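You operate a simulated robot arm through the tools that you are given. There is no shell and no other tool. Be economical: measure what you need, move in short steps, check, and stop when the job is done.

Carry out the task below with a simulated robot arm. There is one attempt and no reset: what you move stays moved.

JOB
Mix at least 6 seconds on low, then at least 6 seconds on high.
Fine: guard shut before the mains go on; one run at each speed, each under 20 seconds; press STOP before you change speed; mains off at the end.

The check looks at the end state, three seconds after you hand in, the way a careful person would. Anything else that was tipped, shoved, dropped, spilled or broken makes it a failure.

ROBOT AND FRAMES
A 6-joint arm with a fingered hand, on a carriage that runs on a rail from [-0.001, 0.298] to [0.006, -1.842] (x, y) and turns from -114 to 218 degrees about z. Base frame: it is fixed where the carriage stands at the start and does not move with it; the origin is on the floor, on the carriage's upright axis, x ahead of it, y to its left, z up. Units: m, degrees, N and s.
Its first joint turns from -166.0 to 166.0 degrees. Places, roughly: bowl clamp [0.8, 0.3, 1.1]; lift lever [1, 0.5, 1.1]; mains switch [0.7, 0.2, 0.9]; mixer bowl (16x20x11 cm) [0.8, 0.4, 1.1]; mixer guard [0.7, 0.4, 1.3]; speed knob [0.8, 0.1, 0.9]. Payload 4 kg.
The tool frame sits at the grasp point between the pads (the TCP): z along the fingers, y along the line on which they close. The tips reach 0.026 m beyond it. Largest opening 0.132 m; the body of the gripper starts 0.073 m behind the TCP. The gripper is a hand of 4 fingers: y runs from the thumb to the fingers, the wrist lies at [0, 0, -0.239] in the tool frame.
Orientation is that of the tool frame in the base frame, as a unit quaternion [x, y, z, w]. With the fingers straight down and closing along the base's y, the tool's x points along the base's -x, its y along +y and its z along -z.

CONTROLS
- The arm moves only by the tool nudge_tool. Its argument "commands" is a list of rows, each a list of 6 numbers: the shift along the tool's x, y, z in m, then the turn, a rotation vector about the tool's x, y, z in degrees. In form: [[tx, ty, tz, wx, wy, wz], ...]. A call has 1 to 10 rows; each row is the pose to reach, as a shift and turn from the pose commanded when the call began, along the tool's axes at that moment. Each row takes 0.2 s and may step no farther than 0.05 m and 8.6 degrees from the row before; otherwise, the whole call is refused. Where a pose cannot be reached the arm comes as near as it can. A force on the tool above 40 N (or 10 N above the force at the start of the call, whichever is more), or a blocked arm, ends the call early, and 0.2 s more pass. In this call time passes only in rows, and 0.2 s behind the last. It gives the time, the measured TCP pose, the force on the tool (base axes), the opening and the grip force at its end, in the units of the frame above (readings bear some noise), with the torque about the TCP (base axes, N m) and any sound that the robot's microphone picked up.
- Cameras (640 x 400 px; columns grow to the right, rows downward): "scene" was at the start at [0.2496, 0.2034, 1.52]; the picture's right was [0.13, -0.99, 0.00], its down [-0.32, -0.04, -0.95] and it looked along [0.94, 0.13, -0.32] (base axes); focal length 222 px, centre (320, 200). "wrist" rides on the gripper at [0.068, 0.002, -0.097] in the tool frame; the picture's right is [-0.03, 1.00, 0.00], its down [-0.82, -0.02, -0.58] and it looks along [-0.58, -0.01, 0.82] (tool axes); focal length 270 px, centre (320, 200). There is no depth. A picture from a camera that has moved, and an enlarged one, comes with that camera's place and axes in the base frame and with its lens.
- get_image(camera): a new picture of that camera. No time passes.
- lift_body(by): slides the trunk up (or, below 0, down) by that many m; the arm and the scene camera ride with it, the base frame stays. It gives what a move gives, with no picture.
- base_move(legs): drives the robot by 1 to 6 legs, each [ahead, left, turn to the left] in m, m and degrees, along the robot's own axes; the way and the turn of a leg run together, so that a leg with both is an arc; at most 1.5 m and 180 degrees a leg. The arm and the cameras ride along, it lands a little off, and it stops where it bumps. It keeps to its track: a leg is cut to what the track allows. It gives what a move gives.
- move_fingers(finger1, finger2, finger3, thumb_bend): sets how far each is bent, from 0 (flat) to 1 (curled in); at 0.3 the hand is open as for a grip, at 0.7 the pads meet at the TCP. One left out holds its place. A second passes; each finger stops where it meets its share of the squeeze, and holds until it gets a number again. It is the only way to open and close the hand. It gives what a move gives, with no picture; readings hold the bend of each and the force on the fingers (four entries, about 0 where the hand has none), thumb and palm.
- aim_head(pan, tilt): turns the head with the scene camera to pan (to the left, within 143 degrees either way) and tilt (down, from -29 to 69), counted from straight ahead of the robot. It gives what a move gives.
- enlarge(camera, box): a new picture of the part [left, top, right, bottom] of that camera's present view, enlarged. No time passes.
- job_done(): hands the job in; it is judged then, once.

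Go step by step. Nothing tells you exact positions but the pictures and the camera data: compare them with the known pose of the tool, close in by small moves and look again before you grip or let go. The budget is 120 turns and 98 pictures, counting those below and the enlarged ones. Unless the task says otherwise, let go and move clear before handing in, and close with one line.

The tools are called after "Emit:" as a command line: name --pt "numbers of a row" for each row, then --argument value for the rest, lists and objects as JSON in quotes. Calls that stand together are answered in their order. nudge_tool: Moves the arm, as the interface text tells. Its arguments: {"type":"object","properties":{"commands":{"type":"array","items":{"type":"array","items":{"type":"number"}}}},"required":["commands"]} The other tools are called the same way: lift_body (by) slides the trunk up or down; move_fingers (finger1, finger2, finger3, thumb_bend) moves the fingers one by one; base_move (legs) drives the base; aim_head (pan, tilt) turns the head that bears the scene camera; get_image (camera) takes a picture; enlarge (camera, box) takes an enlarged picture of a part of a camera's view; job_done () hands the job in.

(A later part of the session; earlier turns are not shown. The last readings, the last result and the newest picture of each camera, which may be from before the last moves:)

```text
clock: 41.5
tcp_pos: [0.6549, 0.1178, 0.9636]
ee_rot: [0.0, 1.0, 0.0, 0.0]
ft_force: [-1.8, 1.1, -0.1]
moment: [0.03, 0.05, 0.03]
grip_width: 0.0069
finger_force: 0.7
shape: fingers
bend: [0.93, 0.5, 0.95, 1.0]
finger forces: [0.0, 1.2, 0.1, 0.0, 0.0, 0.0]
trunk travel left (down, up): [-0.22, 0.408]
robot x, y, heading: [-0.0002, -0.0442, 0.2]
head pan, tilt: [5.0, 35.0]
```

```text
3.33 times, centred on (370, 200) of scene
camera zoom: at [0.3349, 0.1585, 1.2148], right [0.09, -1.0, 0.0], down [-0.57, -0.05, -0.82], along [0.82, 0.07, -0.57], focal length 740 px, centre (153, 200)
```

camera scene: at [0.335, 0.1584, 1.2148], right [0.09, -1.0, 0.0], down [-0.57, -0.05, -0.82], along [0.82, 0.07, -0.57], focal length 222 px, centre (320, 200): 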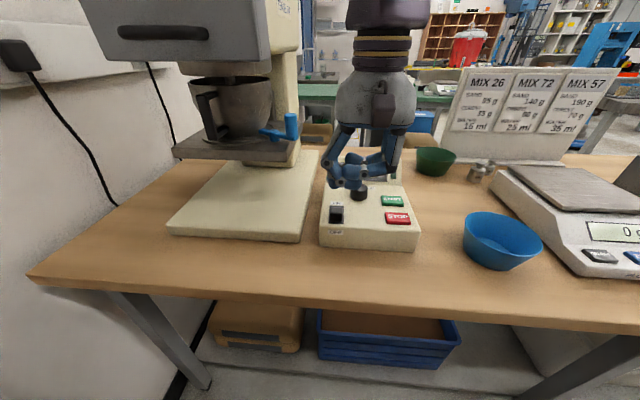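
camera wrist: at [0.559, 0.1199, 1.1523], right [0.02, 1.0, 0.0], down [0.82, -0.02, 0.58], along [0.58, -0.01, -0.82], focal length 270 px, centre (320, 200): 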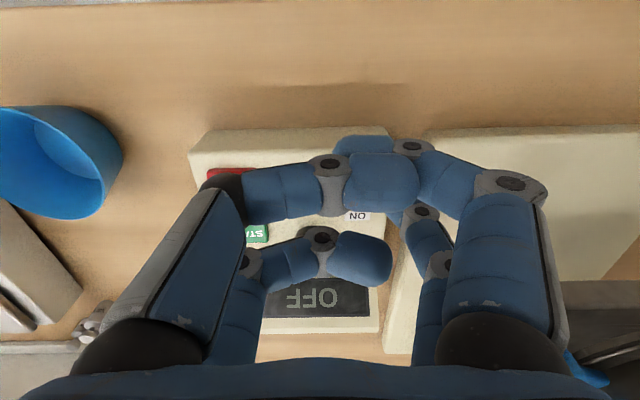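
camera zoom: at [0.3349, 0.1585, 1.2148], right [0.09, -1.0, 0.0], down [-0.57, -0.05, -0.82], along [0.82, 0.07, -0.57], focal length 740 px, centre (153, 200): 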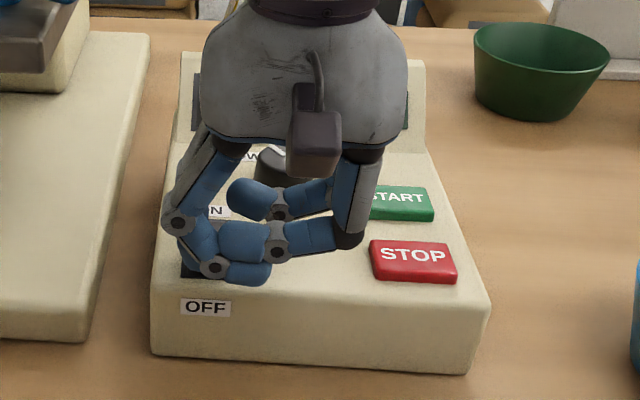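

Contact on the nub; I push further.

Emit:
nudge_tool --pt "-0.006 0 0 0 0 0" --pt "-0.012 0 0 0 0 0" --pt "-0.018 0 0 0 0 0"

Emit:
enlarge --camera "scene" --box '[310, 140, 430, 260]'

```text
clock: 42.3
tcp_pos: [0.6728, 0.1171, 0.9642]
ee_rot: [0.0, 1.0, 0.0, 0.0]
ft_force: [-0.2, -0.1, -0.5]
moment: [-0.02, -0.01, 0.03]
grip_width: 0.0068
finger_force: 0.1
shape: fingers
bend: [0.93, 0.5, 0.95, 1.0]
finger forces: [0.0, 0.3, 0.0, 0.0, 0.1, 0.0]
trunk travel left (down, up): [-0.22, 0.408]
robot x, y, heading: [-0.0029, -0.0424, 0.1]
head pan, tilt: [5.0, 35.0]
```

```text
3.33 times, centred on (370, 200) of scene
camera zoom: at [0.335, 0.1585, 1.2148], right [0.09, -1.0, 0.0], down [-0.57, -0.05, -0.82], along [0.82, 0.07, -0.57], focal length 740 px, centre (153, 200)
```

zoom: 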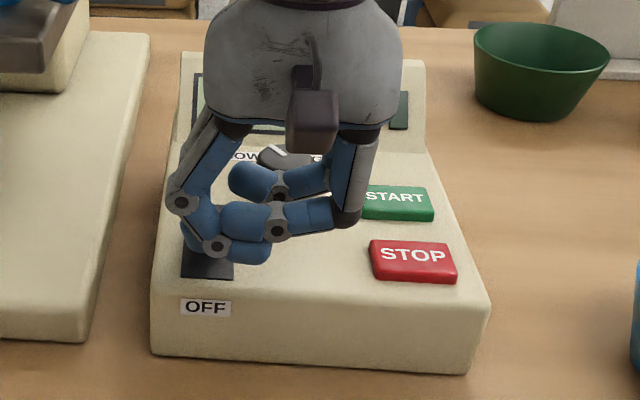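

The nub has moved and the display seems lit. I rise and look.

Emit:
nudge_tool --pt "0.004 0 0 0 0 0" --pt "0.004 0 -0.04 0 0 0" --pt "0.004 -0.03 -0.08 0 0 0"

Emit:
enlarge --camera "scene" --box '[310, 140, 430, 260]'

```text
clock: 43.1
tcp_pos: [0.666, 0.0872, 1.0454]
ee_rot: [-0.001, 1.0, 0.0, 0.0]
ft_force: [0.4, 0.4, -0.7]
moment: [-0.04, 0.03, 0.0]
grip_width: 0.007
finger_force: 0.0
shape: fingers
bend: [0.93, 0.5, 0.95, 1.0]
finger forces: [0.0, 0.1, 0.1, 0.1, 0.0, 0.0]
trunk travel left (down, up): [-0.22, 0.408]
robot x, y, heading: [-0.0014, -0.0411, 0.0]
head pan, tilt: [5.0, 35.0]
```

```text
3.33 times, centred on (370, 200) of scene
camera zoom: at [0.3351, 0.1586, 1.2147], right [0.09, -1.0, 0.0], down [-0.57, -0.05, -0.82], along [0.82, 0.07, -0.57], focal length 740 px, centre (153, 200)
```

zoom: 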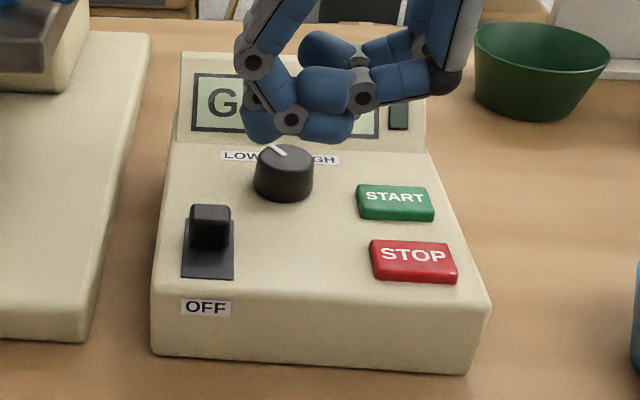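

The display starts with "G"; I clear the view to read it.

Emit:
nudge_tool --pt "0 -0.05 -0.02 0 0 0" --pt "0 -0.1 -0.04 0 0 0" --pt "0 -0.15 -0.06 0 0 0"

Emit:
enlarge --camera "scene" --box '[310, 140, 430, 260]'

Emit:
get_image --camera "scene"

```text
refused: row 1 steps farther than a row can; nothing moved
```

```text
3.33 times, centred on (370, 200) of scene
camera zoom: at [0.3351, 0.1586, 1.2147], right [0.09, -1.0, 0.0], down [-0.57, -0.05, -0.82], along [0.82, 0.07, -0.57], focal length 740 px, centre (153, 200)
```

zoom: 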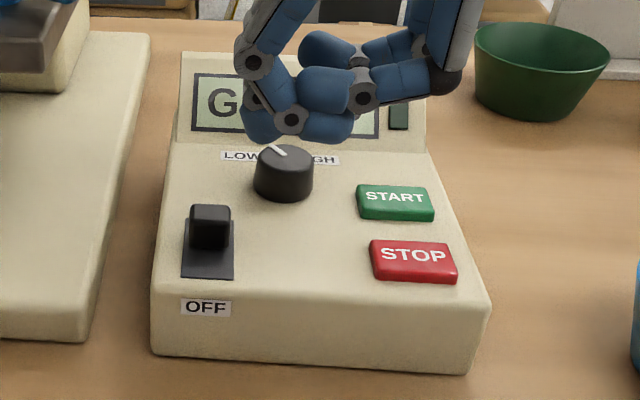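

```text
57 pictures are left
camera scene: at [0.3351, 0.1586, 1.2147], right [0.09, -1.0, 0.0], down [-0.57, -0.05, -0.82], along [0.82, 0.07, -0.57], focal length 222 px, centre (320, 200)
```

scene: 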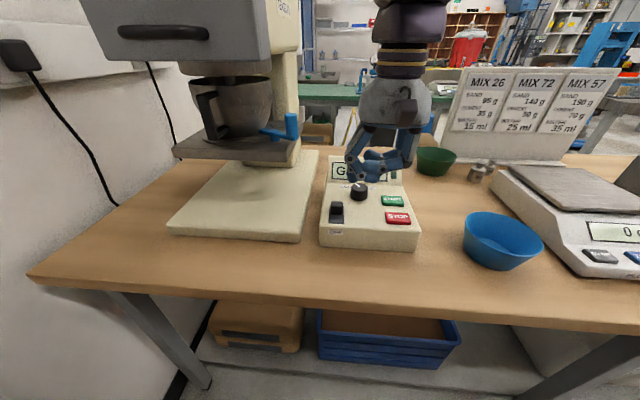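

Emit:
nudge_tool --pt "0 -0.045 -0.01 0 0 0" --pt "0 -0.09 -0.02 0 0 0" --pt "0 -0.12 -0.03 0 0 0"

Emit:
enlarge --camera "scene" --box '[310, 140, 430, 260]'

```text
clock: 43.9
tcp_pos: [0.6688, -0.0307, 1.0754]
ee_rot: [-0.001, 1.0, -0.001, 0.0]
ft_force: [-0.2, 0.3, 0.5]
moment: [0.01, -0.05, 0.0]
grip_width: 0.0069
finger_force: 0.0
shape: fingers
bend: [0.93, 0.5, 0.95, 1.0]
finger forces: [0.0, 0.0, 0.0, 0.0, 0.0, 0.0]
trunk travel left (down, up): [-0.22, 0.408]
robot x, y, heading: [0.0001, -0.0419, 0.4]
head pan, tilt: [5.0, 35.0]
```

```text
3.33 times, centred on (370, 200) of scene
camera zoom: at [0.335, 0.1586, 1.2147], right [0.09, -1.0, 0.0], down [-0.57, -0.05, -0.82], along [0.82, 0.07, -0.57], focal length 740 px, centre (153, 200)
```

zoom: 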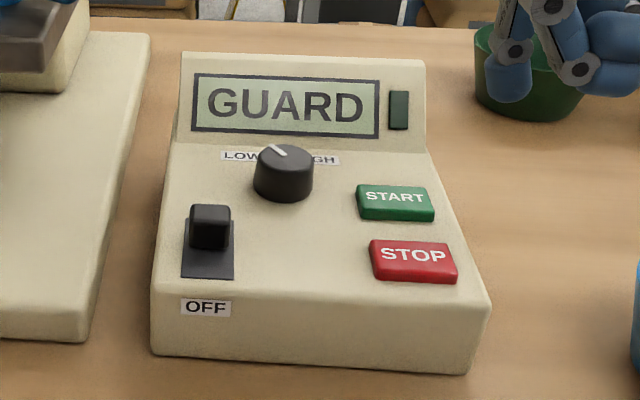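

The display reads GUARD: the guard was not shut. I take the mains back off first, then will shut the guard; I place the finger beyond the nub.

Emit:
nudge_tool --pt "-0.0135 0.037 0 0 0 0" --pt "-0.027 0.074 0 0 0 0" --pt "-0.04 0.111 0 0 0 0" --pt "-0.054 0.147 0.01 0 0 0" --pt "-0.054 0.147 0.05 0 0 0" --pt "-0.054 0.147 0.08 0 0 0" --pt "-0.054 0.147 0.107 0 0 0"

Emit:
enlarge --camera "scene" --box '[310, 140, 430, 260]'

```text
clock: 45.5
tcp_pos: [0.7205, 0.113, 0.9687]
ee_rot: [0.0, 1.0, 0.0, 0.0]
ft_force: [-0.6, -1.1, -0.3]
moment: [0.01, -0.02, -0.03]
grip_width: 0.0071
finger_force: 0.0
shape: fingers
bend: [0.93, 0.5, 0.95, 1.0]
finger forces: [0.0, 0.0, 0.1, 0.0, 0.0, 0.0]
trunk travel left (down, up): [-0.22, 0.408]
robot x, y, heading: [-0.0027, -0.0415, 0.3]
head pan, tilt: [5.0, 35.0]
```

```text
3.33 times, centred on (370, 200) of scene
camera zoom: at [0.3349, 0.1585, 1.2148], right [0.09, -1.0, 0.0], down [-0.57, -0.05, -0.82], along [0.82, 0.07, -0.57], focal length 740 px, centre (153, 200)
```

zoom: 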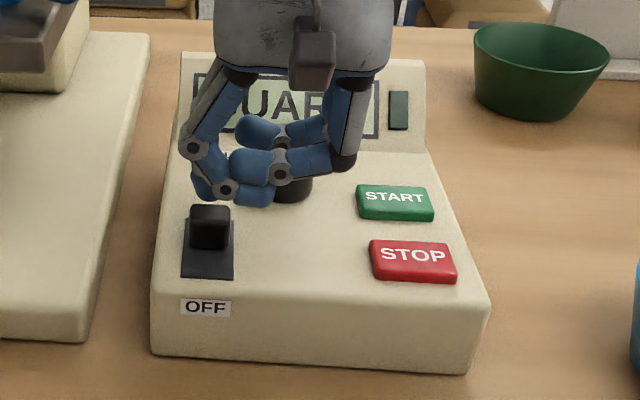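

Clear of everything and behind the nub; I pull it toward OFF.

Emit:
nudge_tool --pt "0.008 0 0 0 0 0" --pt "0.016 0 0 0 0 0" --pt "0.024 0 0 0 0 0" --pt "0.032 0 0 0 0 0" --pt "0.04 0 0 0 0 0" --pt "0.047 0 0 0 0 0"

Emit:
enlarge --camera "scene" --box '[310, 140, 430, 260]'

```text
clock: 46.9
tcp_pos: [0.6831, 0.1142, 0.9679]
ee_rot: [0.004, 1.0, 0.001, 0.009]
ft_force: [23.0, 0.5, -5.0]
moment: [-0.24, -0.45, -0.92]
grip_width: 0.0071
finger_force: 11.3
shape: fingers
bend: [0.93, 0.49, 0.95, 1.0]
finger forces: [0.0, 22.5, 0.0, 0.0, 0.0, 0.1]
trunk travel left (down, up): [-0.22, 0.408]
robot x, y, heading: [-0.0008, -0.0419, 0.4]
head pan, tilt: [5.0, 35.0]
stopped in row 6: the force on the tool passed its limit at 46 N (the readings are from after the stop); the commanded pose is now the measured one
```

```text
3.33 times, centred on (370, 200) of scene
camera zoom: at [0.3361, 0.158, 1.2145], right [0.09, -1.0, 0.0], down [-0.57, -0.05, -0.82], along [0.82, 0.07, -0.57], focal length 740 px, centre (153, 200)
```

zoom: 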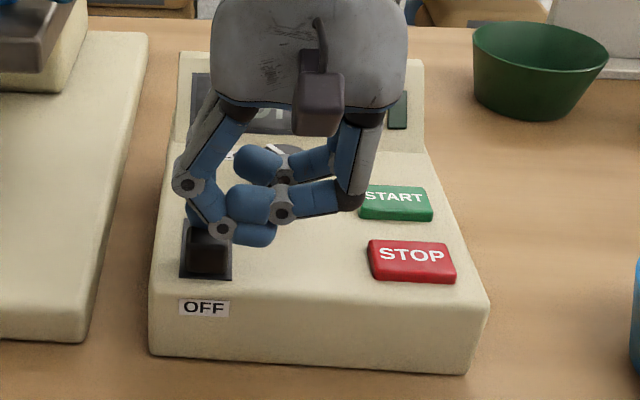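

Mains is off again. I back off, rise, and study the guard closely.

Emit:
nudge_tool --pt "-0.006 0 0 0 0 0" --pt "-0.006 0 -0.04 0 0 0" --pt "-0.006 -0.04 -0.06 0 0 0" --pt "-0.006 -0.08 -0.08 0 0 0" --pt "-0.006 -0.12 -0.1 0 0 0"

Emit:
aim_head --pan 35 --tilt 5

Emit:
get_image --camera "scene"

```text
clock: 48.1
tcp_pos: [0.6865, -0.0059, 1.0688]
ee_rot: [0.002, 1.0, 0.001, 0.006]
ft_force: [0.5, -0.7, -0.5]
moment: [0.0, -0.02, 0.0]
grip_width: 0.0069
finger_force: 0.0
shape: fingers
bend: [0.93, 0.5, 0.95, 1.0]
finger forces: [0.1, 0.0, 0.1, 0.0, 0.1, 0.0]
trunk travel left (down, up): [-0.22, 0.408]
robot x, y, heading: [0.0012, -0.0417, 0.3]
head pan, tilt: [5.0, 35.0]
```

```text
clock: 49.1
tcp_pos: [0.6858, -0.0053, 1.0683]
ee_rot: [0.003, 1.0, 0.001, 0.007]
ft_force: [0.4, 0.9, 0.1]
moment: [-0.02, 0.04, 0.0]
grip_width: 0.0069
finger_force: 0.0
shape: fingers
bend: [0.93, 0.5, 0.95, 1.0]
finger forces: [0.0, 0.0, 0.0, 0.0, 0.0, 0.0]
trunk travel left (down, up): [-0.22, 0.408]
robot x, y, heading: [0.0001, -0.0433, 0.1]
head pan, tilt: [35.0, 5.0]
```

```text
53 pictures are left
camera scene: at [0.3226, 0.2031, 1.2629], right [0.58, -0.82, 0.0], down [-0.07, -0.05, -1.0], along [0.81, 0.57, -0.09], focal length 222 px, centre (320, 200)
```

scene: 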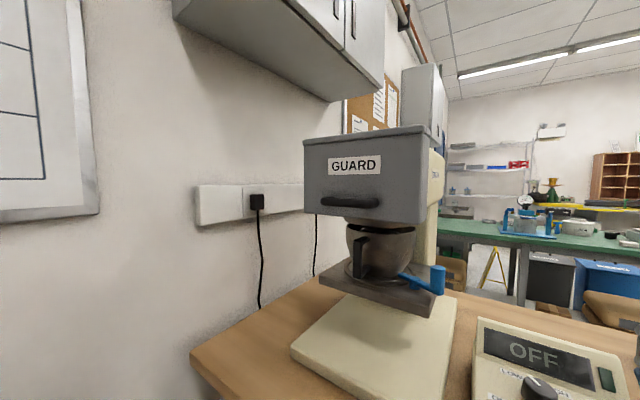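

Emit:
enlarge --camera "scene" --box '[380, 110, 470, 240]'

Emit:
enlarge --camera "scene" --box '[290, 110, 470, 240]'

```text
3.08 times, centred on (425, 175) of scene
camera zoom: at [0.3226, 0.2031, 1.2629], right [0.58, -0.82, 0.0], down [-0.07, -0.05, -1.0], along [0.81, 0.57, -0.09], focal length 683 px, centre (-3, 277)
```

zoom: 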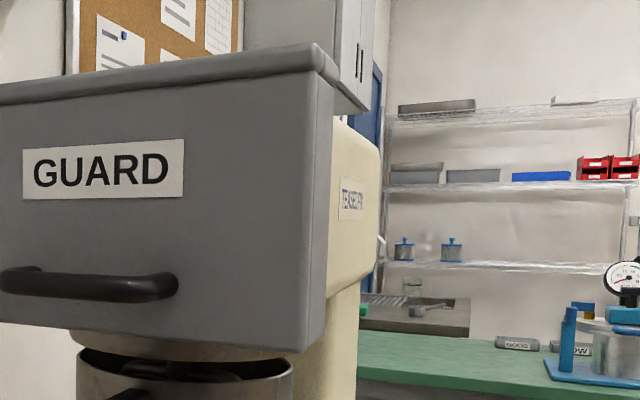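

```text
3.08 times, centred on (380, 175) of scene
camera zoom: at [0.3226, 0.2031, 1.2629], right [0.58, -0.82, 0.0], down [-0.07, -0.05, -1.0], along [0.81, 0.57, -0.09], focal length 683 px, centre (135, 277)
```

zoom: 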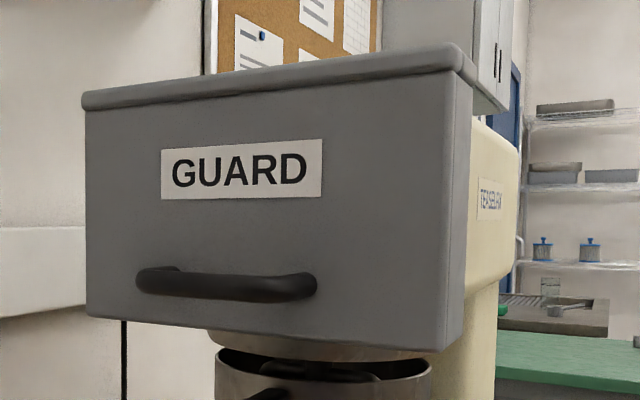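

The guard is a U-shaped sleeve in front of the head, so "open" must be its raised position and it slides down over the bowl. I'll capture its handle bar between the upper and lower digit pairs with the hand horizontal; first retreat and drive left.

Emit:
nudge_tool --pt "0.03 0 -0.02 0 0 0" --pt "0.06 0 -0.04 0 0 0" --pt "0.09 0 -0.06 0 0 0" --pt "0.12 0 -0.08 0 0 0"

Emit:
base_move --legs '[[0, 0.335, 0]]'

Emit:
move_fingers --finger1 0.62 --finger2 0.62 --finger3 0.62 --thumb_bend 0.62

Emit:
aim_head --pan 0 --tilt 10

Emit:
get_image --camera "scene"

```text
clock: 50.1
tcp_pos: [0.5637, -0.007, 1.1476]
ee_rot: [0.002, 1.0, 0.001, 0.006]
ft_force: [0.4, 0.6, -1.0]
moment: [0.01, 0.0, -0.01]
grip_width: 0.0072
finger_force: 0.1
shape: fingers
bend: [0.93, 0.5, 0.95, 1.0]
finger forces: [0.0, 0.0, 0.0, 0.0, 0.1, 0.0]
trunk travel left (down, up): [-0.22, 0.408]
robot x, y, heading: [-0.0012, -0.043, -0.0]
head pan, tilt: [35.0, 5.0]
```

```text
clock: 52.3
tcp_pos: [0.5644, 0.3316, 1.1482]
ee_rot: [0.002, 1.0, 0.001, 0.006]
ft_force: [0.2, -0.2, 0.4]
moment: [-0.01, 0.0, -0.01]
grip_width: 0.0071
finger_force: 0.1
shape: fingers
bend: [0.93, 0.5, 0.95, 1.0]
finger forces: [0.1, 0.0, 0.1, 0.0, 0.0, 0.0]
trunk travel left (down, up): [-0.22, 0.408]
robot x, y, heading: [-0.0004, 0.2963, 0.2]
head pan, tilt: [35.0, 5.0]
```

```text
clock: 53.3
tcp_pos: [0.5629, 0.3314, 1.1482]
ee_rot: [0.001, 1.0, 0.0, 0.006]
ft_force: [-0.3, 0.9, 0.0]
moment: [0.01, -0.02, -0.02]
grip_width: 0.0253
finger_force: 0.0
shape: fingers
bend: [0.62, 0.62, 0.62, 0.62]
finger forces: [0.0, 0.0, 0.0, 0.0, 0.1, 0.0]
trunk travel left (down, up): [-0.22, 0.408]
robot x, y, heading: [-0.0005, 0.2946, 0.1]
head pan, tilt: [35.0, 5.0]
```

```text
clock: 54.3
tcp_pos: [0.5628, 0.3324, 1.1484]
ee_rot: [0.002, 1.0, 0.001, 0.007]
ft_force: [0.2, 0.7, 0.0]
moment: [0.0, 0.02, 0.01]
grip_width: 0.025
finger_force: 0.0
shape: fingers
bend: [0.62, 0.62, 0.62, 0.62]
finger forces: [0.1, 0.0, 0.0, 0.1, 0.0, 0.0]
trunk travel left (down, up): [-0.22, 0.408]
robot x, y, heading: [-0.0048, 0.2951, 0.4]
head pan, tilt: [0.0, 10.0]
```

```text
50 pictures are left
camera scene: at [0.3389, 0.4888, 1.2549], right [0.01, -1.0, 0.0], down [-0.17, 0.0, -0.98], along [0.98, 0.01, -0.17], focal length 222 px, centre (320, 200)
```

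scene: 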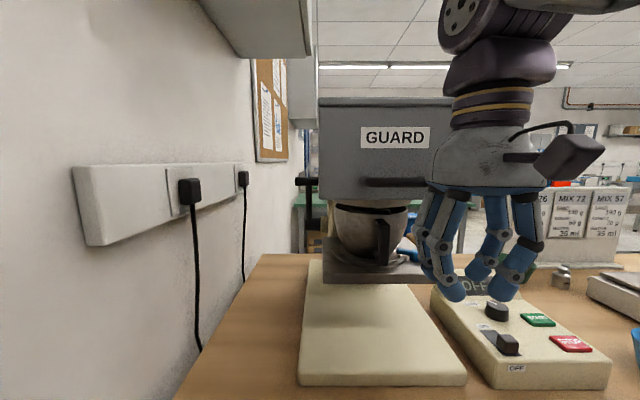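

I pitch the hand forward in stages.

Emit:
nudge_tool --pt "0 0 -0.015 0 -8.5 0" --pt "0 0 -0.03 0 -17 0" --pt "0 0 -0.045 0 -25.5 0" --pt "0 0 -0.06 0 -34 0" --pt "0 0 -0.07 0 -42.5 0" --pt "0 0 -0.08 0 -51 0" --pt "0 0 -0.09 0 -59.5 0"

Emit:
get_image --camera "scene"

```text
clock: 55.9
tcp_pos: [0.5639, 0.3332, 1.2379]
ee_rot: [0.001, 0.865, 0.001, 0.503]
ft_force: [1.1, -0.1, 0.4]
moment: [0.02, -0.03, 0.02]
grip_width: 0.0252
finger_force: 0.1
shape: fingers
bend: [0.62, 0.62, 0.62, 0.62]
finger forces: [0.1, 0.1, 0.0, 0.0, 0.0, 0.0]
trunk travel left (down, up): [-0.22, 0.408]
robot x, y, heading: [-0.0026, 0.3013, 0.3]
head pan, tilt: [0.0, 10.0]
```

```text
49 pictures are left
camera scene: at [0.3388, 0.4889, 1.2549], right [0.0, -1.0, 0.0], down [-0.17, 0.0, -0.98], along [0.98, 0.0, -0.17], focal length 222 px, centre (320, 200)
```

scene: 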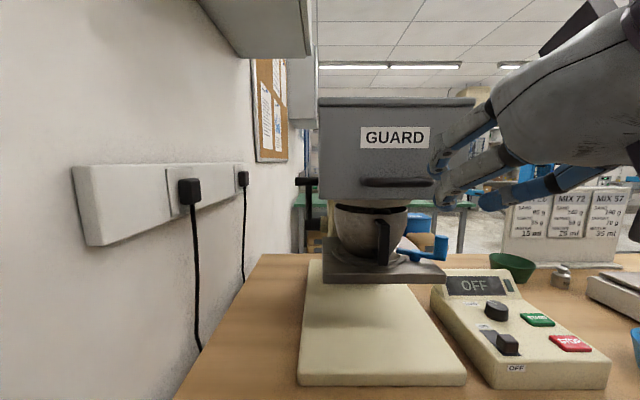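

Emit:
nudge_tool --pt "0 0 0 0 -8.5 0" --pt "0 0 0 0 -17 0" --pt "0 0 0 0 -25.5 0"

Emit:
get_image --camera "wrist"

Emit:
get_image --camera "scene"

```text
clock: 56.7
tcp_pos: [0.5627, 0.3308, 1.2389]
ee_rot: [0.002, 0.732, 0.0, 0.682]
ft_force: [0.3, 0.0, -1.0]
moment: [-0.02, -0.03, 0.0]
grip_width: 0.0257
finger_force: 0.1
shape: fingers
bend: [0.62, 0.62, 0.62, 0.62]
finger forces: [0.0, 0.1, 0.1, 0.0, 0.0, 0.1]
trunk travel left (down, up): [-0.22, 0.408]
robot x, y, heading: [-0.003, 0.295, 0.2]
head pan, tilt: [0.0, 10.0]
```

```text
48 pictures are left
camera wrist: at [0.4609, 0.3334, 1.177], right [0.0, 1.0, 0.03], down [-0.52, -0.02, 0.86], along [0.86, -0.02, 0.52], focal length 270 px, centre (320, 200)
```

wrist: 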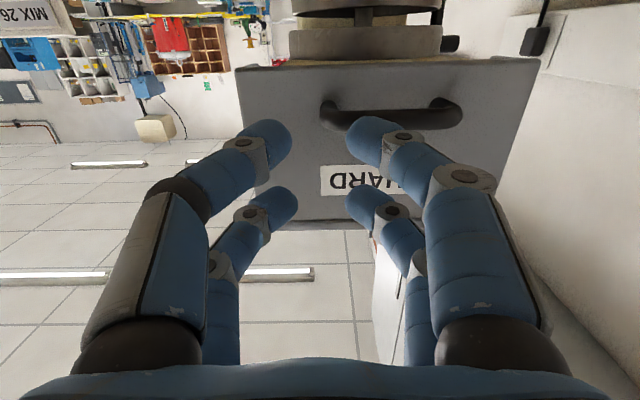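

```text
47 pictures are left
camera scene: at [0.3389, 0.4888, 1.2549], right [0.0, -1.0, 0.0], down [-0.17, 0.0, -0.98], along [0.98, 0.0, -0.17], focal length 222 px, centre (320, 200)
```

scene: 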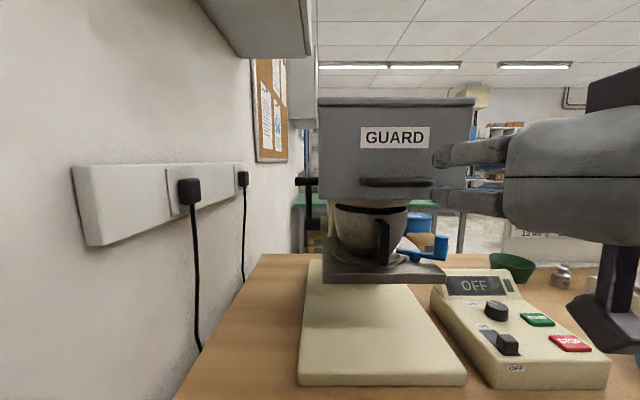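

The hand is horizontal and the handle bar is at about (0.650, 0.382, 1.227). I align y and z, then advance with the pairs above and below it.

Emit:
nudge_tool --pt "0.006 0.025 0 0 -2 0" --pt "0.012 0.05 0 0 -4 0"

Emit:
nudge_tool --pt "0 0 0.02 0 0 0" --pt "0 0 0.04 0 0 0"

Emit:
get_image --camera "scene"

Emit:
get_image --camera "wrist"

```text
clock: 57.3
tcp_pos: [0.5601, 0.3818, 1.225]
ee_rot: [0.001, 0.708, 0.0, 0.706]
ft_force: [0.1, -0.8, -0.4]
moment: [-0.01, 0.03, -0.01]
grip_width: 0.0255
finger_force: 0.0
shape: fingers
bend: [0.62, 0.62, 0.62, 0.62]
finger forces: [0.0, 0.0, 0.0, 0.1, 0.1, 0.1]
trunk travel left (down, up): [-0.22, 0.408]
robot x, y, heading: [0.001, 0.2964, 0.2]
head pan, tilt: [0.0, 10.0]
```

```text
clock: 57.9
tcp_pos: [0.6013, 0.3834, 1.2265]
ee_rot: [0.002, 0.709, 0.0, 0.706]
ft_force: [-0.1, -0.1, 0.9]
moment: [0.01, 0.0, 0.0]
grip_width: 0.0255
finger_force: 0.0
shape: fingers
bend: [0.62, 0.62, 0.62, 0.62]
finger forces: [0.1, 0.0, 0.0, 0.0, 0.1, 0.0]
trunk travel left (down, up): [-0.22, 0.408]
robot x, y, heading: [0.0011, 0.2953, 0.3]
head pan, tilt: [0.0, 10.0]
```

```text
46 pictures are left
camera scene: at [0.339, 0.4887, 1.2549], right [0.0, -1.0, 0.0], down [-0.17, 0.0, -0.98], along [0.98, 0.0, -0.17], focal length 222 px, centre (320, 200)
```

scene: 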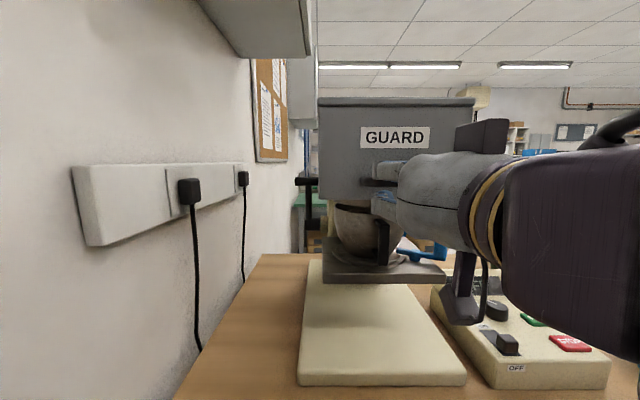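

```text
45 pictures are left
camera wrist: at [0.5043, 0.384, 1.1578], right [0.0, 1.0, 0.03], down [-0.57, -0.02, 0.82], along [0.82, -0.02, 0.57], focal length 270 px, centre (320, 200)
```

wrist: 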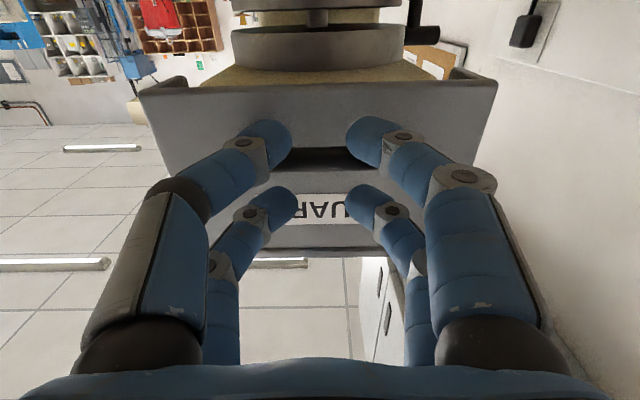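

The bar lies midway between the pairs. I advance to capture it.

Emit:
nudge_tool --pt "0 0 0.015 0 0 0" --pt "0 0 0.028 0 0 0" --pt "0 0 0.036 0 0 0"

Emit:
get_image --camera "wrist"

```text
clock: 58.7
tcp_pos: [0.6369, 0.3823, 1.2269]
ee_rot: [0.0, 0.709, 0.001, 0.706]
ft_force: [0.8, -0.2, 0.7]
moment: [-0.01, -0.02, 0.0]
grip_width: 0.0255
finger_force: 0.0
shape: fingers
bend: [0.62, 0.62, 0.62, 0.62]
finger forces: [0.1, 0.0, 0.0, 0.0, 0.1, 0.0]
trunk travel left (down, up): [-0.22, 0.408]
robot x, y, heading: [-0.0026, 0.2978, 0.2]
head pan, tilt: [0.0, 10.0]
```

```text
44 pictures are left
camera wrist: at [0.5401, 0.384, 1.1578], right [0.0, 1.0, 0.03], down [-0.57, -0.02, 0.82], along [0.82, -0.02, 0.57], focal length 270 px, centre (320, 200)
```

wrist: 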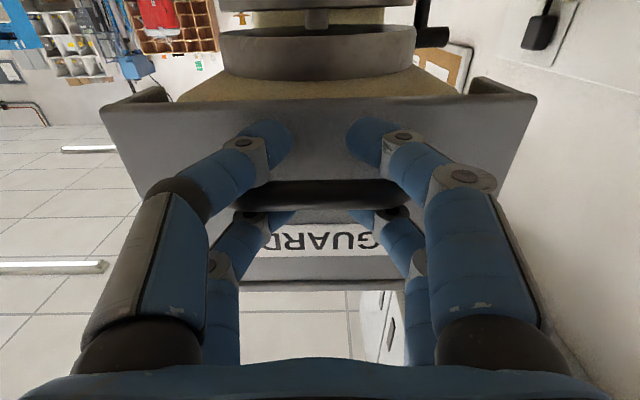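

Captured. I move down gently and watch the force.

Emit:
nudge_tool --pt "0.006 0 0 0 0 0" --pt "0.012 0 0 0 0 0" --pt "0.018 0 0 0 0 0" --pt "0.024 0 0 0 0 0"

Emit:
get_image --camera "scene"

```text
clock: 59.7
tcp_pos: [0.6365, 0.3827, 1.202]
ee_rot: [0.002, 0.709, -0.001, 0.705]
ft_force: [0.0, 1.0, 0.8]
moment: [0.01, -0.03, 0.01]
grip_width: 0.0254
finger_force: 0.8
shape: fingers
bend: [0.62, 0.62, 0.62, 0.62]
finger forces: [0.1, 0.4, 0.6, 0.0, 0.1, 0.0]
trunk travel left (down, up): [-0.22, 0.408]
robot x, y, heading: [0.0013, 0.2959, 0.4]
head pan, tilt: [0.0, 10.0]
```

```text
43 pictures are left
camera scene: at [0.3389, 0.4888, 1.2549], right [0.0, -1.0, 0.0], down [-0.17, 0.0, -0.98], along [0.98, 0.0, -0.17], focal length 222 px, centre (320, 200)
```

scene: 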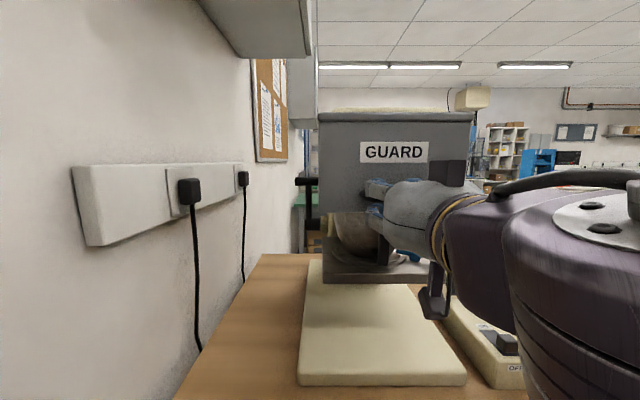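

The guard slides down easily. I continue.

Emit:
nudge_tool --pt "0.008 0 0 0 0 0" --pt "0.016 0 0 0 0 0" --pt "0.024 0 0 0 0 0" --pt "0.032 0 0 0 0 0"

Emit:
get_image --camera "scene"

```text
clock: 60.7
tcp_pos: [0.6411, 0.3877, 1.1882]
ee_rot: [0.002, 0.709, 0.0, 0.705]
ft_force: [0.1, -0.6, 0.3]
moment: [0.0, 0.04, 0.0]
grip_width: 0.0255
finger_force: 0.5
shape: fingers
bend: [0.62, 0.62, 0.62, 0.62]
finger forces: [0.0, 0.3, 0.6, 0.0, 0.0, 0.0]
out of reach, approached as far as the arm can: row 2, 3, 4
trunk travel left (down, up): [-0.22, 0.408]
robot x, y, heading: [-0.0004, 0.2957, 0.4]
head pan, tilt: [0.0, 10.0]
```

```text
42 pictures are left
camera scene: at [0.3389, 0.4887, 1.2549], right [0.0, -1.0, 0.0], down [-0.17, 0.0, -0.98], along [0.98, 0.0, -0.17], focal length 222 px, centre (320, 200)
```

scene: 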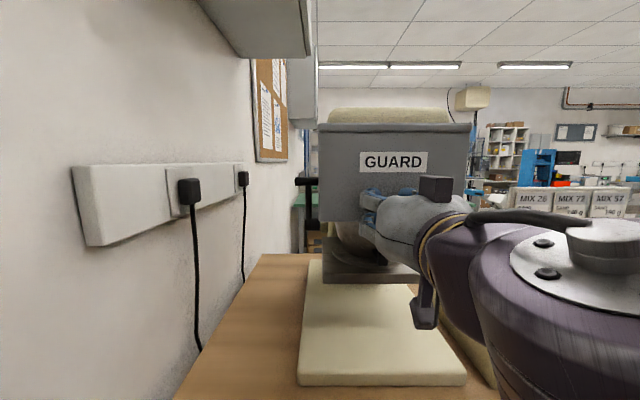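

The arm hits its reach limit, so I lower the trunk instead, in small steps.

Emit:
lift_body --by -0.02

Emit:
lift_body --by -0.015

Emit:
get_image --camera "scene"

```text
clock: 61.4
tcp_pos: [0.641, 0.3872, 1.1678]
ee_rot: [0.002, 0.71, 0.0, 0.704]
ft_force: [0.1, -0.4, 0.4]
moment: [0.0, -0.01, -0.02]
grip_width: 0.0255
finger_force: 0.2
shape: fingers
bend: [0.62, 0.62, 0.62, 0.62]
finger forces: [0.1, 0.0, 0.0, 0.0, 0.0, 0.0]
trunk travel left (down, up): [-0.2, 0.428]
robot x, y, heading: [0.002, 0.296, 0.2]
head pan, tilt: [0.0, 10.0]
```

```text
clock: 62.0
tcp_pos: [0.6407, 0.3874, 1.1532]
ee_rot: [0.002, 0.71, -0.001, 0.704]
ft_force: [0.2, 0.2, 0.6]
moment: [-0.01, -0.01, 0.01]
grip_width: 0.0255
finger_force: 0.0
shape: fingers
bend: [0.62, 0.62, 0.62, 0.62]
finger forces: [0.0, 0.0, 0.0, 0.1, 0.0, 0.1]
trunk travel left (down, up): [-0.185, 0.443]
robot x, y, heading: [0.0012, 0.2971, -0.1]
head pan, tilt: [0.0, 10.0]
```

```text
41 pictures are left
camera scene: at [0.3383, 0.4887, 1.2196], right [0.0, -1.0, 0.0], down [-0.17, 0.0, -0.98], along [0.98, 0.0, -0.17], focal length 222 px, centre (320, 200)
```

scene: 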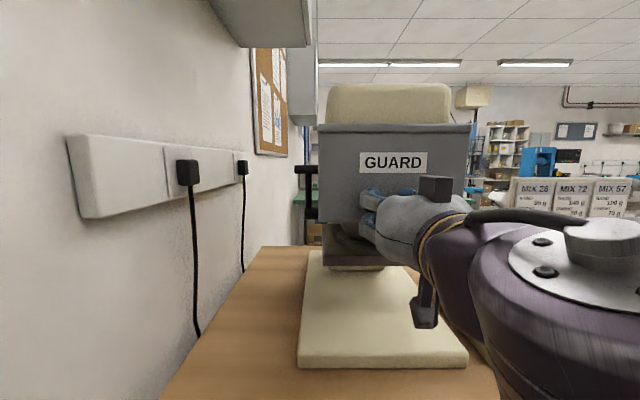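

Emit:
lift_body --by -0.015

Emit:
lift_body --by -0.01

Emit:
get_image --camera "scene"

```text
clock: 62.6
tcp_pos: [0.6413, 0.3869, 1.1377]
ee_rot: [0.002, 0.709, -0.001, 0.705]
ft_force: [0.3, -0.1, 0.1]
moment: [-0.03, 0.02, 0.01]
grip_width: 0.026
finger_force: 0.2
shape: fingers
bend: [0.62, 0.62, 0.62, 0.62]
finger forces: [0.1, 0.1, 0.0, 0.0, 0.0, 0.0]
trunk travel left (down, up): [-0.17, 0.458]
robot x, y, heading: [-0.0008, 0.2962, 0.3]
head pan, tilt: [0.0, 10.0]
```

```text
clock: 63.2
tcp_pos: [0.6422, 0.3876, 1.1263]
ee_rot: [0.002, 0.71, 0.0, 0.705]
ft_force: [-0.3, -0.2, 0.8]
moment: [-0.02, 0.01, 0.01]
grip_width: 0.0255
finger_force: 0.1
shape: fingers
bend: [0.62, 0.62, 0.62, 0.62]
finger forces: [0.0, 0.0, 0.1, 0.0, 0.0, 0.1]
trunk travel left (down, up): [-0.16, 0.468]
robot x, y, heading: [-0.0013, 0.2954, 0.5]
head pan, tilt: [0.0, 10.0]
```

```text
40 pictures are left
camera scene: at [0.3363, 0.4887, 1.1943], right [0.0, -1.0, 0.0], down [-0.17, 0.0, -0.98], along [0.98, 0.0, -0.17], focal length 222 px, centre (320, 200)
```

scene: 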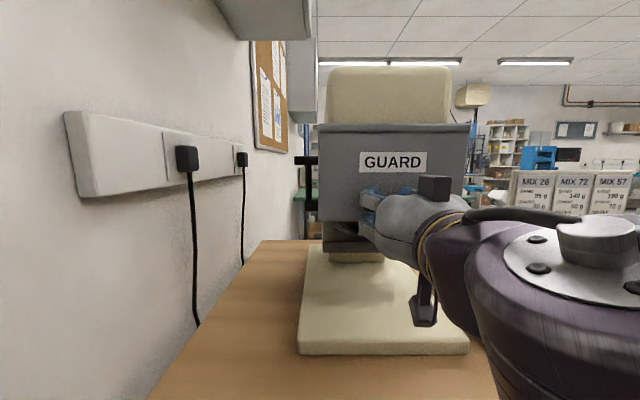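

Emit:
lift_body --by -0.01

Emit:
lift_body --by -0.008

Emit:
get_image --camera "wrist"

Emit:
get_image --camera "scene"

```text
clock: 63.8
tcp_pos: [0.6424, 0.3861, 1.1165]
ee_rot: [0.002, 0.709, -0.001, 0.705]
ft_force: [-0.9, 0.7, 0.0]
moment: [0.02, -0.02, -0.02]
grip_width: 0.0254
finger_force: 0.1
shape: fingers
bend: [0.62, 0.62, 0.62, 0.62]
finger forces: [0.1, 0.0, 0.0, 0.0, 0.0, 0.0]
trunk travel left (down, up): [-0.15, 0.478]
robot x, y, heading: [-0.003, 0.2925, 0.5]
head pan, tilt: [0.0, 10.0]
```

```text
clock: 64.4
tcp_pos: [0.6409, 0.3881, 1.1088]
ee_rot: [0.002, 0.71, -0.001, 0.705]
ft_force: [0.3, 1.1, 0.4]
moment: [-0.05, -0.04, -0.04]
grip_width: 0.0257
finger_force: 0.7
shape: fingers
bend: [0.62, 0.62, 0.62, 0.62]
finger forces: [0.0, 0.1, 0.0, 0.1, 0.0, 0.1]
trunk travel left (down, up): [-0.142, 0.486]
robot x, y, heading: [0.0013, 0.2964, 0.6]
head pan, tilt: [0.0, 10.0]
```

```text
39 pictures are left
camera wrist: at [0.5452, 0.3889, 1.0414], right [0.0, 1.0, 0.03], down [-0.57, -0.02, 0.82], along [0.82, -0.02, 0.57], focal length 270 px, centre (320, 200)
```

wrist: 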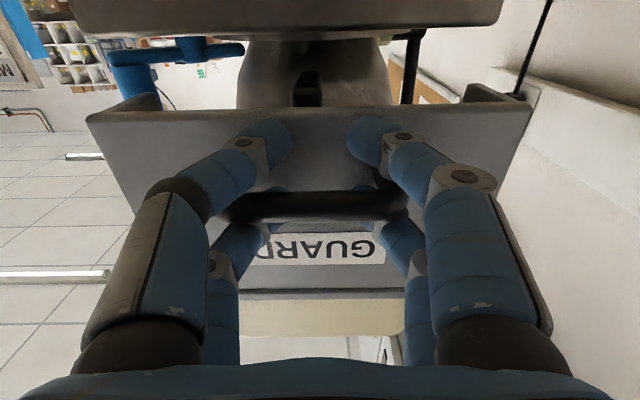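

```text
38 pictures are left
camera scene: at [0.334, 0.4887, 1.1761], right [0.0, -1.0, 0.0], down [-0.17, 0.0, -0.98], along [0.98, 0.0, -0.17], focal length 222 px, centre (320, 200)
```

scene: 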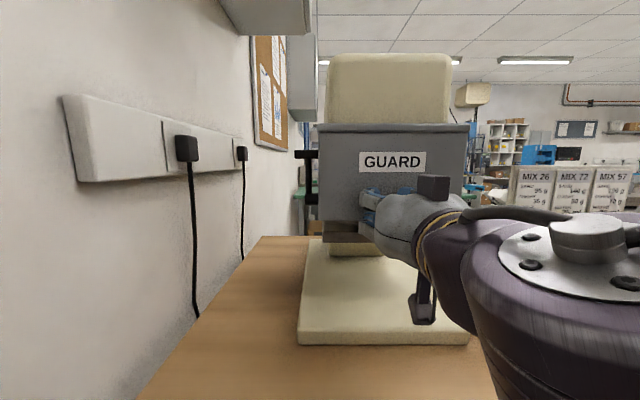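

Emit:
lift_body --by -0.006

Emit:
lift_body --by -0.006

Emit:
get_image --camera "wrist"

```text
clock: 64.9
tcp_pos: [0.6424, 0.3858, 1.1041]
ee_rot: [0.002, 0.711, 0.0, 0.704]
ft_force: [-0.4, 0.5, -1.1]
moment: [0.02, 0.02, 0.03]
grip_width: 0.0255
finger_force: 0.1
shape: fingers
bend: [0.62, 0.62, 0.62, 0.62]
finger forces: [0.0, 0.1, 0.0, 0.0, 0.1, 0.0]
trunk travel left (down, up): [-0.136, 0.492]
robot x, y, heading: [0.0004, 0.2937, 0.4]
head pan, tilt: [0.0, 10.0]
```

```text
clock: 65.5
tcp_pos: [0.6418, 0.3867, 1.0984]
ee_rot: [0.003, 0.71, 0.0, 0.704]
ft_force: [0.1, -0.4, 0.4]
moment: [0.01, -0.02, 0.02]
grip_width: 0.0256
finger_force: 0.1
shape: fingers
bend: [0.62, 0.62, 0.62, 0.62]
finger forces: [0.0, 0.0, 0.0, 0.0, 0.1, 0.1]
trunk travel left (down, up): [-0.13, 0.498]
robot x, y, heading: [-0.0023, 0.2983, 0.5]
head pan, tilt: [0.0, 10.0]
```

```text
37 pictures are left
camera wrist: at [0.5452, 0.3891, 1.0294], right [0.0, 1.0, 0.03], down [-0.57, -0.02, 0.82], along [0.82, -0.02, 0.57], focal length 270 px, centre (320, 200)
```

wrist: 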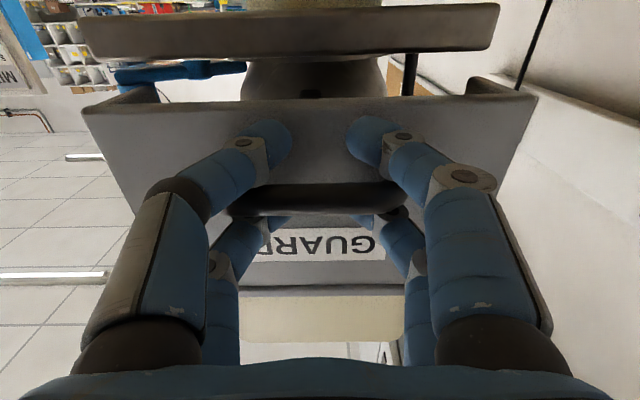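

Emit:
lift_body --by -0.006

Emit:
get_image --camera "wrist"

```text
clock: 66.0
tcp_pos: [0.6415, 0.3871, 1.0928]
ee_rot: [0.003, 0.71, 0.0, 0.704]
ft_force: [0.0, 0.3, 4.5]
moment: [-0.03, -0.05, 0.01]
grip_width: 0.0255
finger_force: 2.6
shape: fingers
bend: [0.62, 0.62, 0.62, 0.62]
finger forces: [0.0, 1.8, 2.3, 0.0, 0.0, 0.0]
trunk travel left (down, up): [-0.124, 0.504]
robot x, y, heading: [-0.0016, 0.293, 0.2]
head pan, tilt: [0.0, 10.0]
```

```text
36 pictures are left
camera wrist: at [0.5451, 0.3891, 1.0239], right [0.0, 1.0, 0.03], down [-0.57, -0.02, 0.82], along [0.82, -0.02, 0.57], focal length 270 px, centre (320, 200)
```

wrist: 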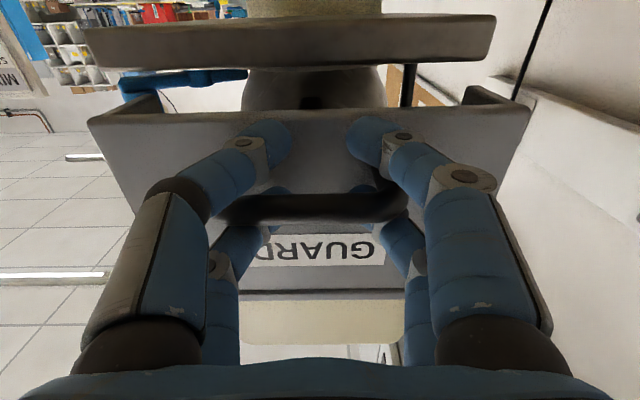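

The guard snapped ahead and now resists: likely shut. I press 2 mm more to confirm.

Emit:
lift_body --by -0.002

```text
clock: 66.5
tcp_pos: [0.6418, 0.3862, 1.0914]
ee_rot: [0.003, 0.708, -0.002, 0.706]
ft_force: [-0.1, -0.5, 15.1]
moment: [-0.1, -0.01, 0.01]
grip_width: 0.0257
finger_force: 7.1
shape: fingers
bend: [0.62, 0.62, 0.62, 0.62]
finger forces: [0.0, 6.3, 8.6, 0.0, 0.0, 0.1]
trunk travel left (down, up): [-0.122, 0.506]
robot x, y, heading: [0.0015, 0.2956, 0.2]
head pan, tilt: [0.0, 10.0]
```

Hard stop reached: guard is down. I relax 6 mm and withdraw straight back.

Emit:
lift_body --by 0.006

Emit:
nudge_tool --pt "0 0 -0.02 0 0 0" --pt "0 0 -0.05 0 0 0" --pt "0 0 -0.08 0 0 0"

Emit:
get_image --camera "wrist"

```text
clock: 67.1
tcp_pos: [0.6421, 0.3868, 1.0946]
ee_rot: [0.002, 0.71, -0.001, 0.704]
ft_force: [0.0, -0.1, -0.2]
moment: [0.04, 0.0, 0.01]
grip_width: 0.0255
finger_force: 0.2
shape: fingers
bend: [0.62, 0.62, 0.62, 0.62]
finger forces: [0.0, 0.0, 0.0, 0.0, 0.0, 0.0]
trunk travel left (down, up): [-0.128, 0.5]
robot x, y, heading: [-0.0012, 0.2964, 0.4]
head pan, tilt: [0.0, 10.0]
```

```text
clock: 67.9
tcp_pos: [0.5618, 0.3904, 1.1047]
ee_rot: [0.002, 0.71, -0.001, 0.704]
ft_force: [0.0, 0.5, -0.4]
moment: [-0.04, 0.02, 0.02]
grip_width: 0.0259
finger_force: 0.0
shape: fingers
bend: [0.62, 0.62, 0.62, 0.62]
finger forces: [0.0, 0.0, 0.0, 0.0, 0.1, 0.1]
out of reach, approached as far as the arm can: row 2, 3
trunk travel left (down, up): [-0.128, 0.5]
robot x, y, heading: [0.0004, 0.2967, 0.3]
head pan, tilt: [0.0, 10.0]
```

```text
35 pictures are left
camera wrist: at [0.4649, 0.3922, 1.0373], right [0.01, 1.0, 0.03], down [-0.57, -0.02, 0.82], along [0.82, -0.02, 0.57], focal length 270 px, centre (320, 200)
```

wrist: 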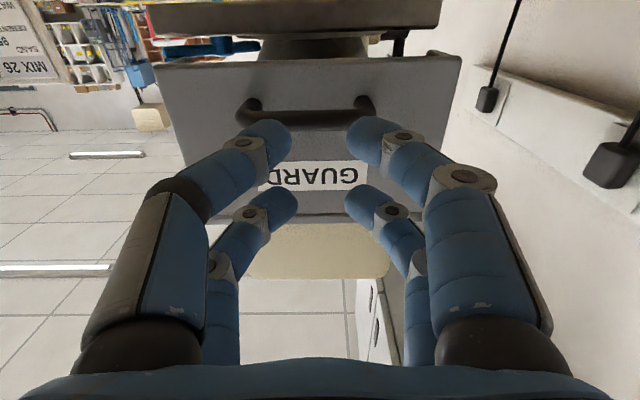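

Guard stays down. I raise the trunk, pitch the hand down again and drive back to the box.

Emit:
lift_body --by 0.092

Emit:
nudge_tool --pt "0 0 0 0 8.5 0" --pt "0 0 0 0 17 0" --pt "0 0 0 0 25.5 0" --pt "0 0 0 0 34 0" --pt "0 0 0 0 42.5 0" --pt "0 0 0 0 51 0" --pt "0 0 0 0 59.5 0" --pt "0 0 0 0 68 0" --pt "0 0 0 0 76.5 0" --pt "0 0 0 0 85 0"

Emit:
base_move --legs '[[0, -0.335, 0]]'

Emit:
move_fingers --finger1 0.95 --finger2 0.5 --finger3 0.95 --thumb_bend 1

Emit:
aim_head --pan 5 --tilt 35

Emit:
get_image --camera "scene"

```text
clock: 69.2
tcp_pos: [0.5618, 0.3898, 1.1985]
ee_rot: [0.002, 0.711, 0.0, 0.703]
ft_force: [-0.2, -0.7, 0.3]
moment: [0.01, -0.03, -0.03]
grip_width: 0.0254
finger_force: 0.1
shape: fingers
bend: [0.62, 0.62, 0.62, 0.62]
finger forces: [0.1, 0.1, 0.0, 0.1, 0.0, 0.0]
trunk travel left (down, up): [-0.22, 0.408]
robot x, y, heading: [-0.0012, 0.2969, 0.3]
head pan, tilt: [0.0, 10.0]
```

```text
clock: 71.4
tcp_pos: [0.5617, 0.3916, 1.1981]
ee_rot: [0.001, 0.999, 0.003, 0.038]
ft_force: [1.1, -0.6, 0.3]
moment: [0.02, 0.0, 0.0]
grip_width: 0.0256
finger_force: 0.0
shape: fingers
bend: [0.62, 0.62, 0.62, 0.62]
finger forces: [0.1, 0.0, 0.1, 0.0, 0.2, 0.1]
trunk travel left (down, up): [-0.22, 0.408]
robot x, y, heading: [-0.0004, 0.2931, 0.1]
head pan, tilt: [0.0, 10.0]
```

```text
clock: 73.5
tcp_pos: [0.5635, 0.0593, 1.1974]
ee_rot: [0.004, 0.999, 0.002, 0.038]
ft_force: [-0.2, -0.4, -0.1]
moment: [-0.01, -0.01, -0.03]
grip_width: 0.0256
finger_force: 0.0
shape: fingers
bend: [0.62, 0.62, 0.62, 0.62]
finger forces: [0.0, 0.0, 0.0, 0.1, 0.1, 0.0]
trunk travel left (down, up): [-0.22, 0.408]
robot x, y, heading: [-0.0009, -0.0314, 0.2]
head pan, tilt: [0.0, 10.0]
```

```text
clock: 74.5
tcp_pos: [0.5639, 0.0592, 1.1978]
ee_rot: [0.004, 0.999, 0.001, 0.038]
ft_force: [0.3, 0.4, -0.2]
moment: [0.03, 0.0, -0.03]
grip_width: 0.007
finger_force: 0.0
shape: fingers
bend: [0.93, 0.5, 0.95, 1.0]
finger forces: [0.0, 0.0, 0.1, 0.1, 0.1, 0.1]
trunk travel left (down, up): [-0.22, 0.408]
robot x, y, heading: [-0.0003, -0.0367, -0.0]
head pan, tilt: [0.0, 10.0]
```

```text
clock: 75.4
tcp_pos: [0.5627, 0.0588, 1.1977]
ee_rot: [0.003, 0.999, 0.0, 0.038]
ft_force: [0.2, -0.4, 0.0]
moment: [-0.01, 0.01, 0.01]
grip_width: 0.007
finger_force: 0.1
shape: fingers
bend: [0.93, 0.5, 0.95, 1.0]
finger forces: [0.0, 0.0, 0.1, 0.0, 0.0, 0.0]
trunk travel left (down, up): [-0.22, 0.408]
robot x, y, heading: [-0.0036, -0.0335, 0.1]
head pan, tilt: [5.0, 35.0]
```

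```text
34 pictures are left
camera scene: at [0.3354, 0.165, 1.2148], right [0.09, -1.0, 0.0], down [-0.57, -0.05, -0.82], along [0.82, 0.07, -0.57], focal length 222 px, centre (320, 200)
```

scene: 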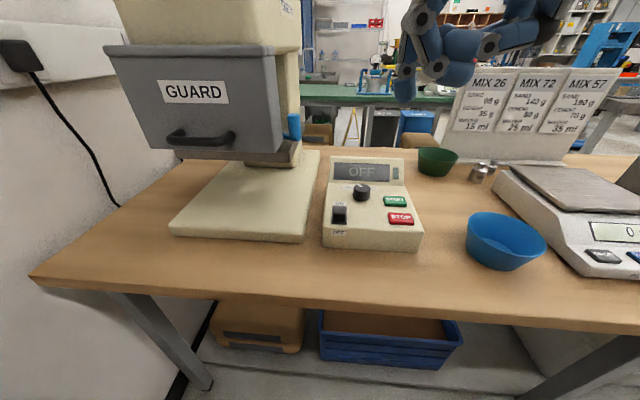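

Guard is down over the bowl, mains off, knob on LOW. I square the hand and go behind the nub again.

Emit:
nudge_tool --pt "0 0 0 0 4.4 0"

Emit:
nudge_tool --pt "-0.015 0.015 0.04 0 0 0" --pt "-0.03 0.03 0.08 0 0 0" --pt "-0.045 0.045 0.12 0 0 0" --pt "-0.062 0.059 0.16 0 0 0" --pt "-0.062 0.059 0.2 0 0 0"

Emit:
enlarge --camera "scene" --box '[310, 140, 430, 260]'

```text
clock: 75.8
tcp_pos: [0.5617, 0.059, 1.199]
ee_rot: [0.003, 1.0, 0.001, -0.001]
ft_force: [-0.1, -0.9, 0.3]
moment: [0.03, -0.01, 0.0]
grip_width: 0.0065
finger_force: 0.1
shape: fingers
bend: [0.93, 0.5, 0.95, 1.0]
finger forces: [0.1, 0.0, 0.0, 0.0, 0.0, 0.0]
trunk travel left (down, up): [-0.22, 0.408]
robot x, y, heading: [-0.0022, -0.0341, -0.0]
head pan, tilt: [5.0, 35.0]
```

```text
clock: 77.0
tcp_pos: [0.6259, 0.1163, 0.998]
ee_rot: [0.003, 1.0, 0.0, 0.0]
ft_force: [0.1, -0.2, -0.7]
moment: [-0.01, 0.0, 0.02]
grip_width: 0.0069
finger_force: 0.2
shape: fingers
bend: [0.93, 0.5, 0.95, 1.0]
finger forces: [0.1, 0.0, 0.1, 0.0, 0.0, 0.1]
trunk travel left (down, up): [-0.22, 0.408]
robot x, y, heading: [-0.002, -0.038, 0.2]
head pan, tilt: [5.0, 35.0]
```

```text
3.33 times, centred on (370, 200) of scene
camera zoom: at [0.3352, 0.165, 1.2148], right [0.09, -1.0, 0.0], down [-0.57, -0.05, -0.82], along [0.82, 0.07, -0.57], focal length 740 px, centre (153, 200)
```

zoom: 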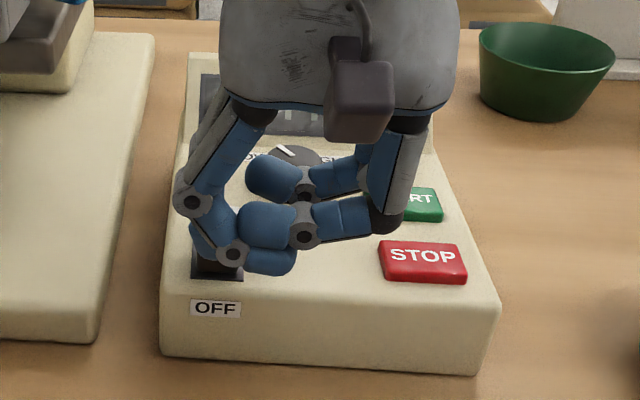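

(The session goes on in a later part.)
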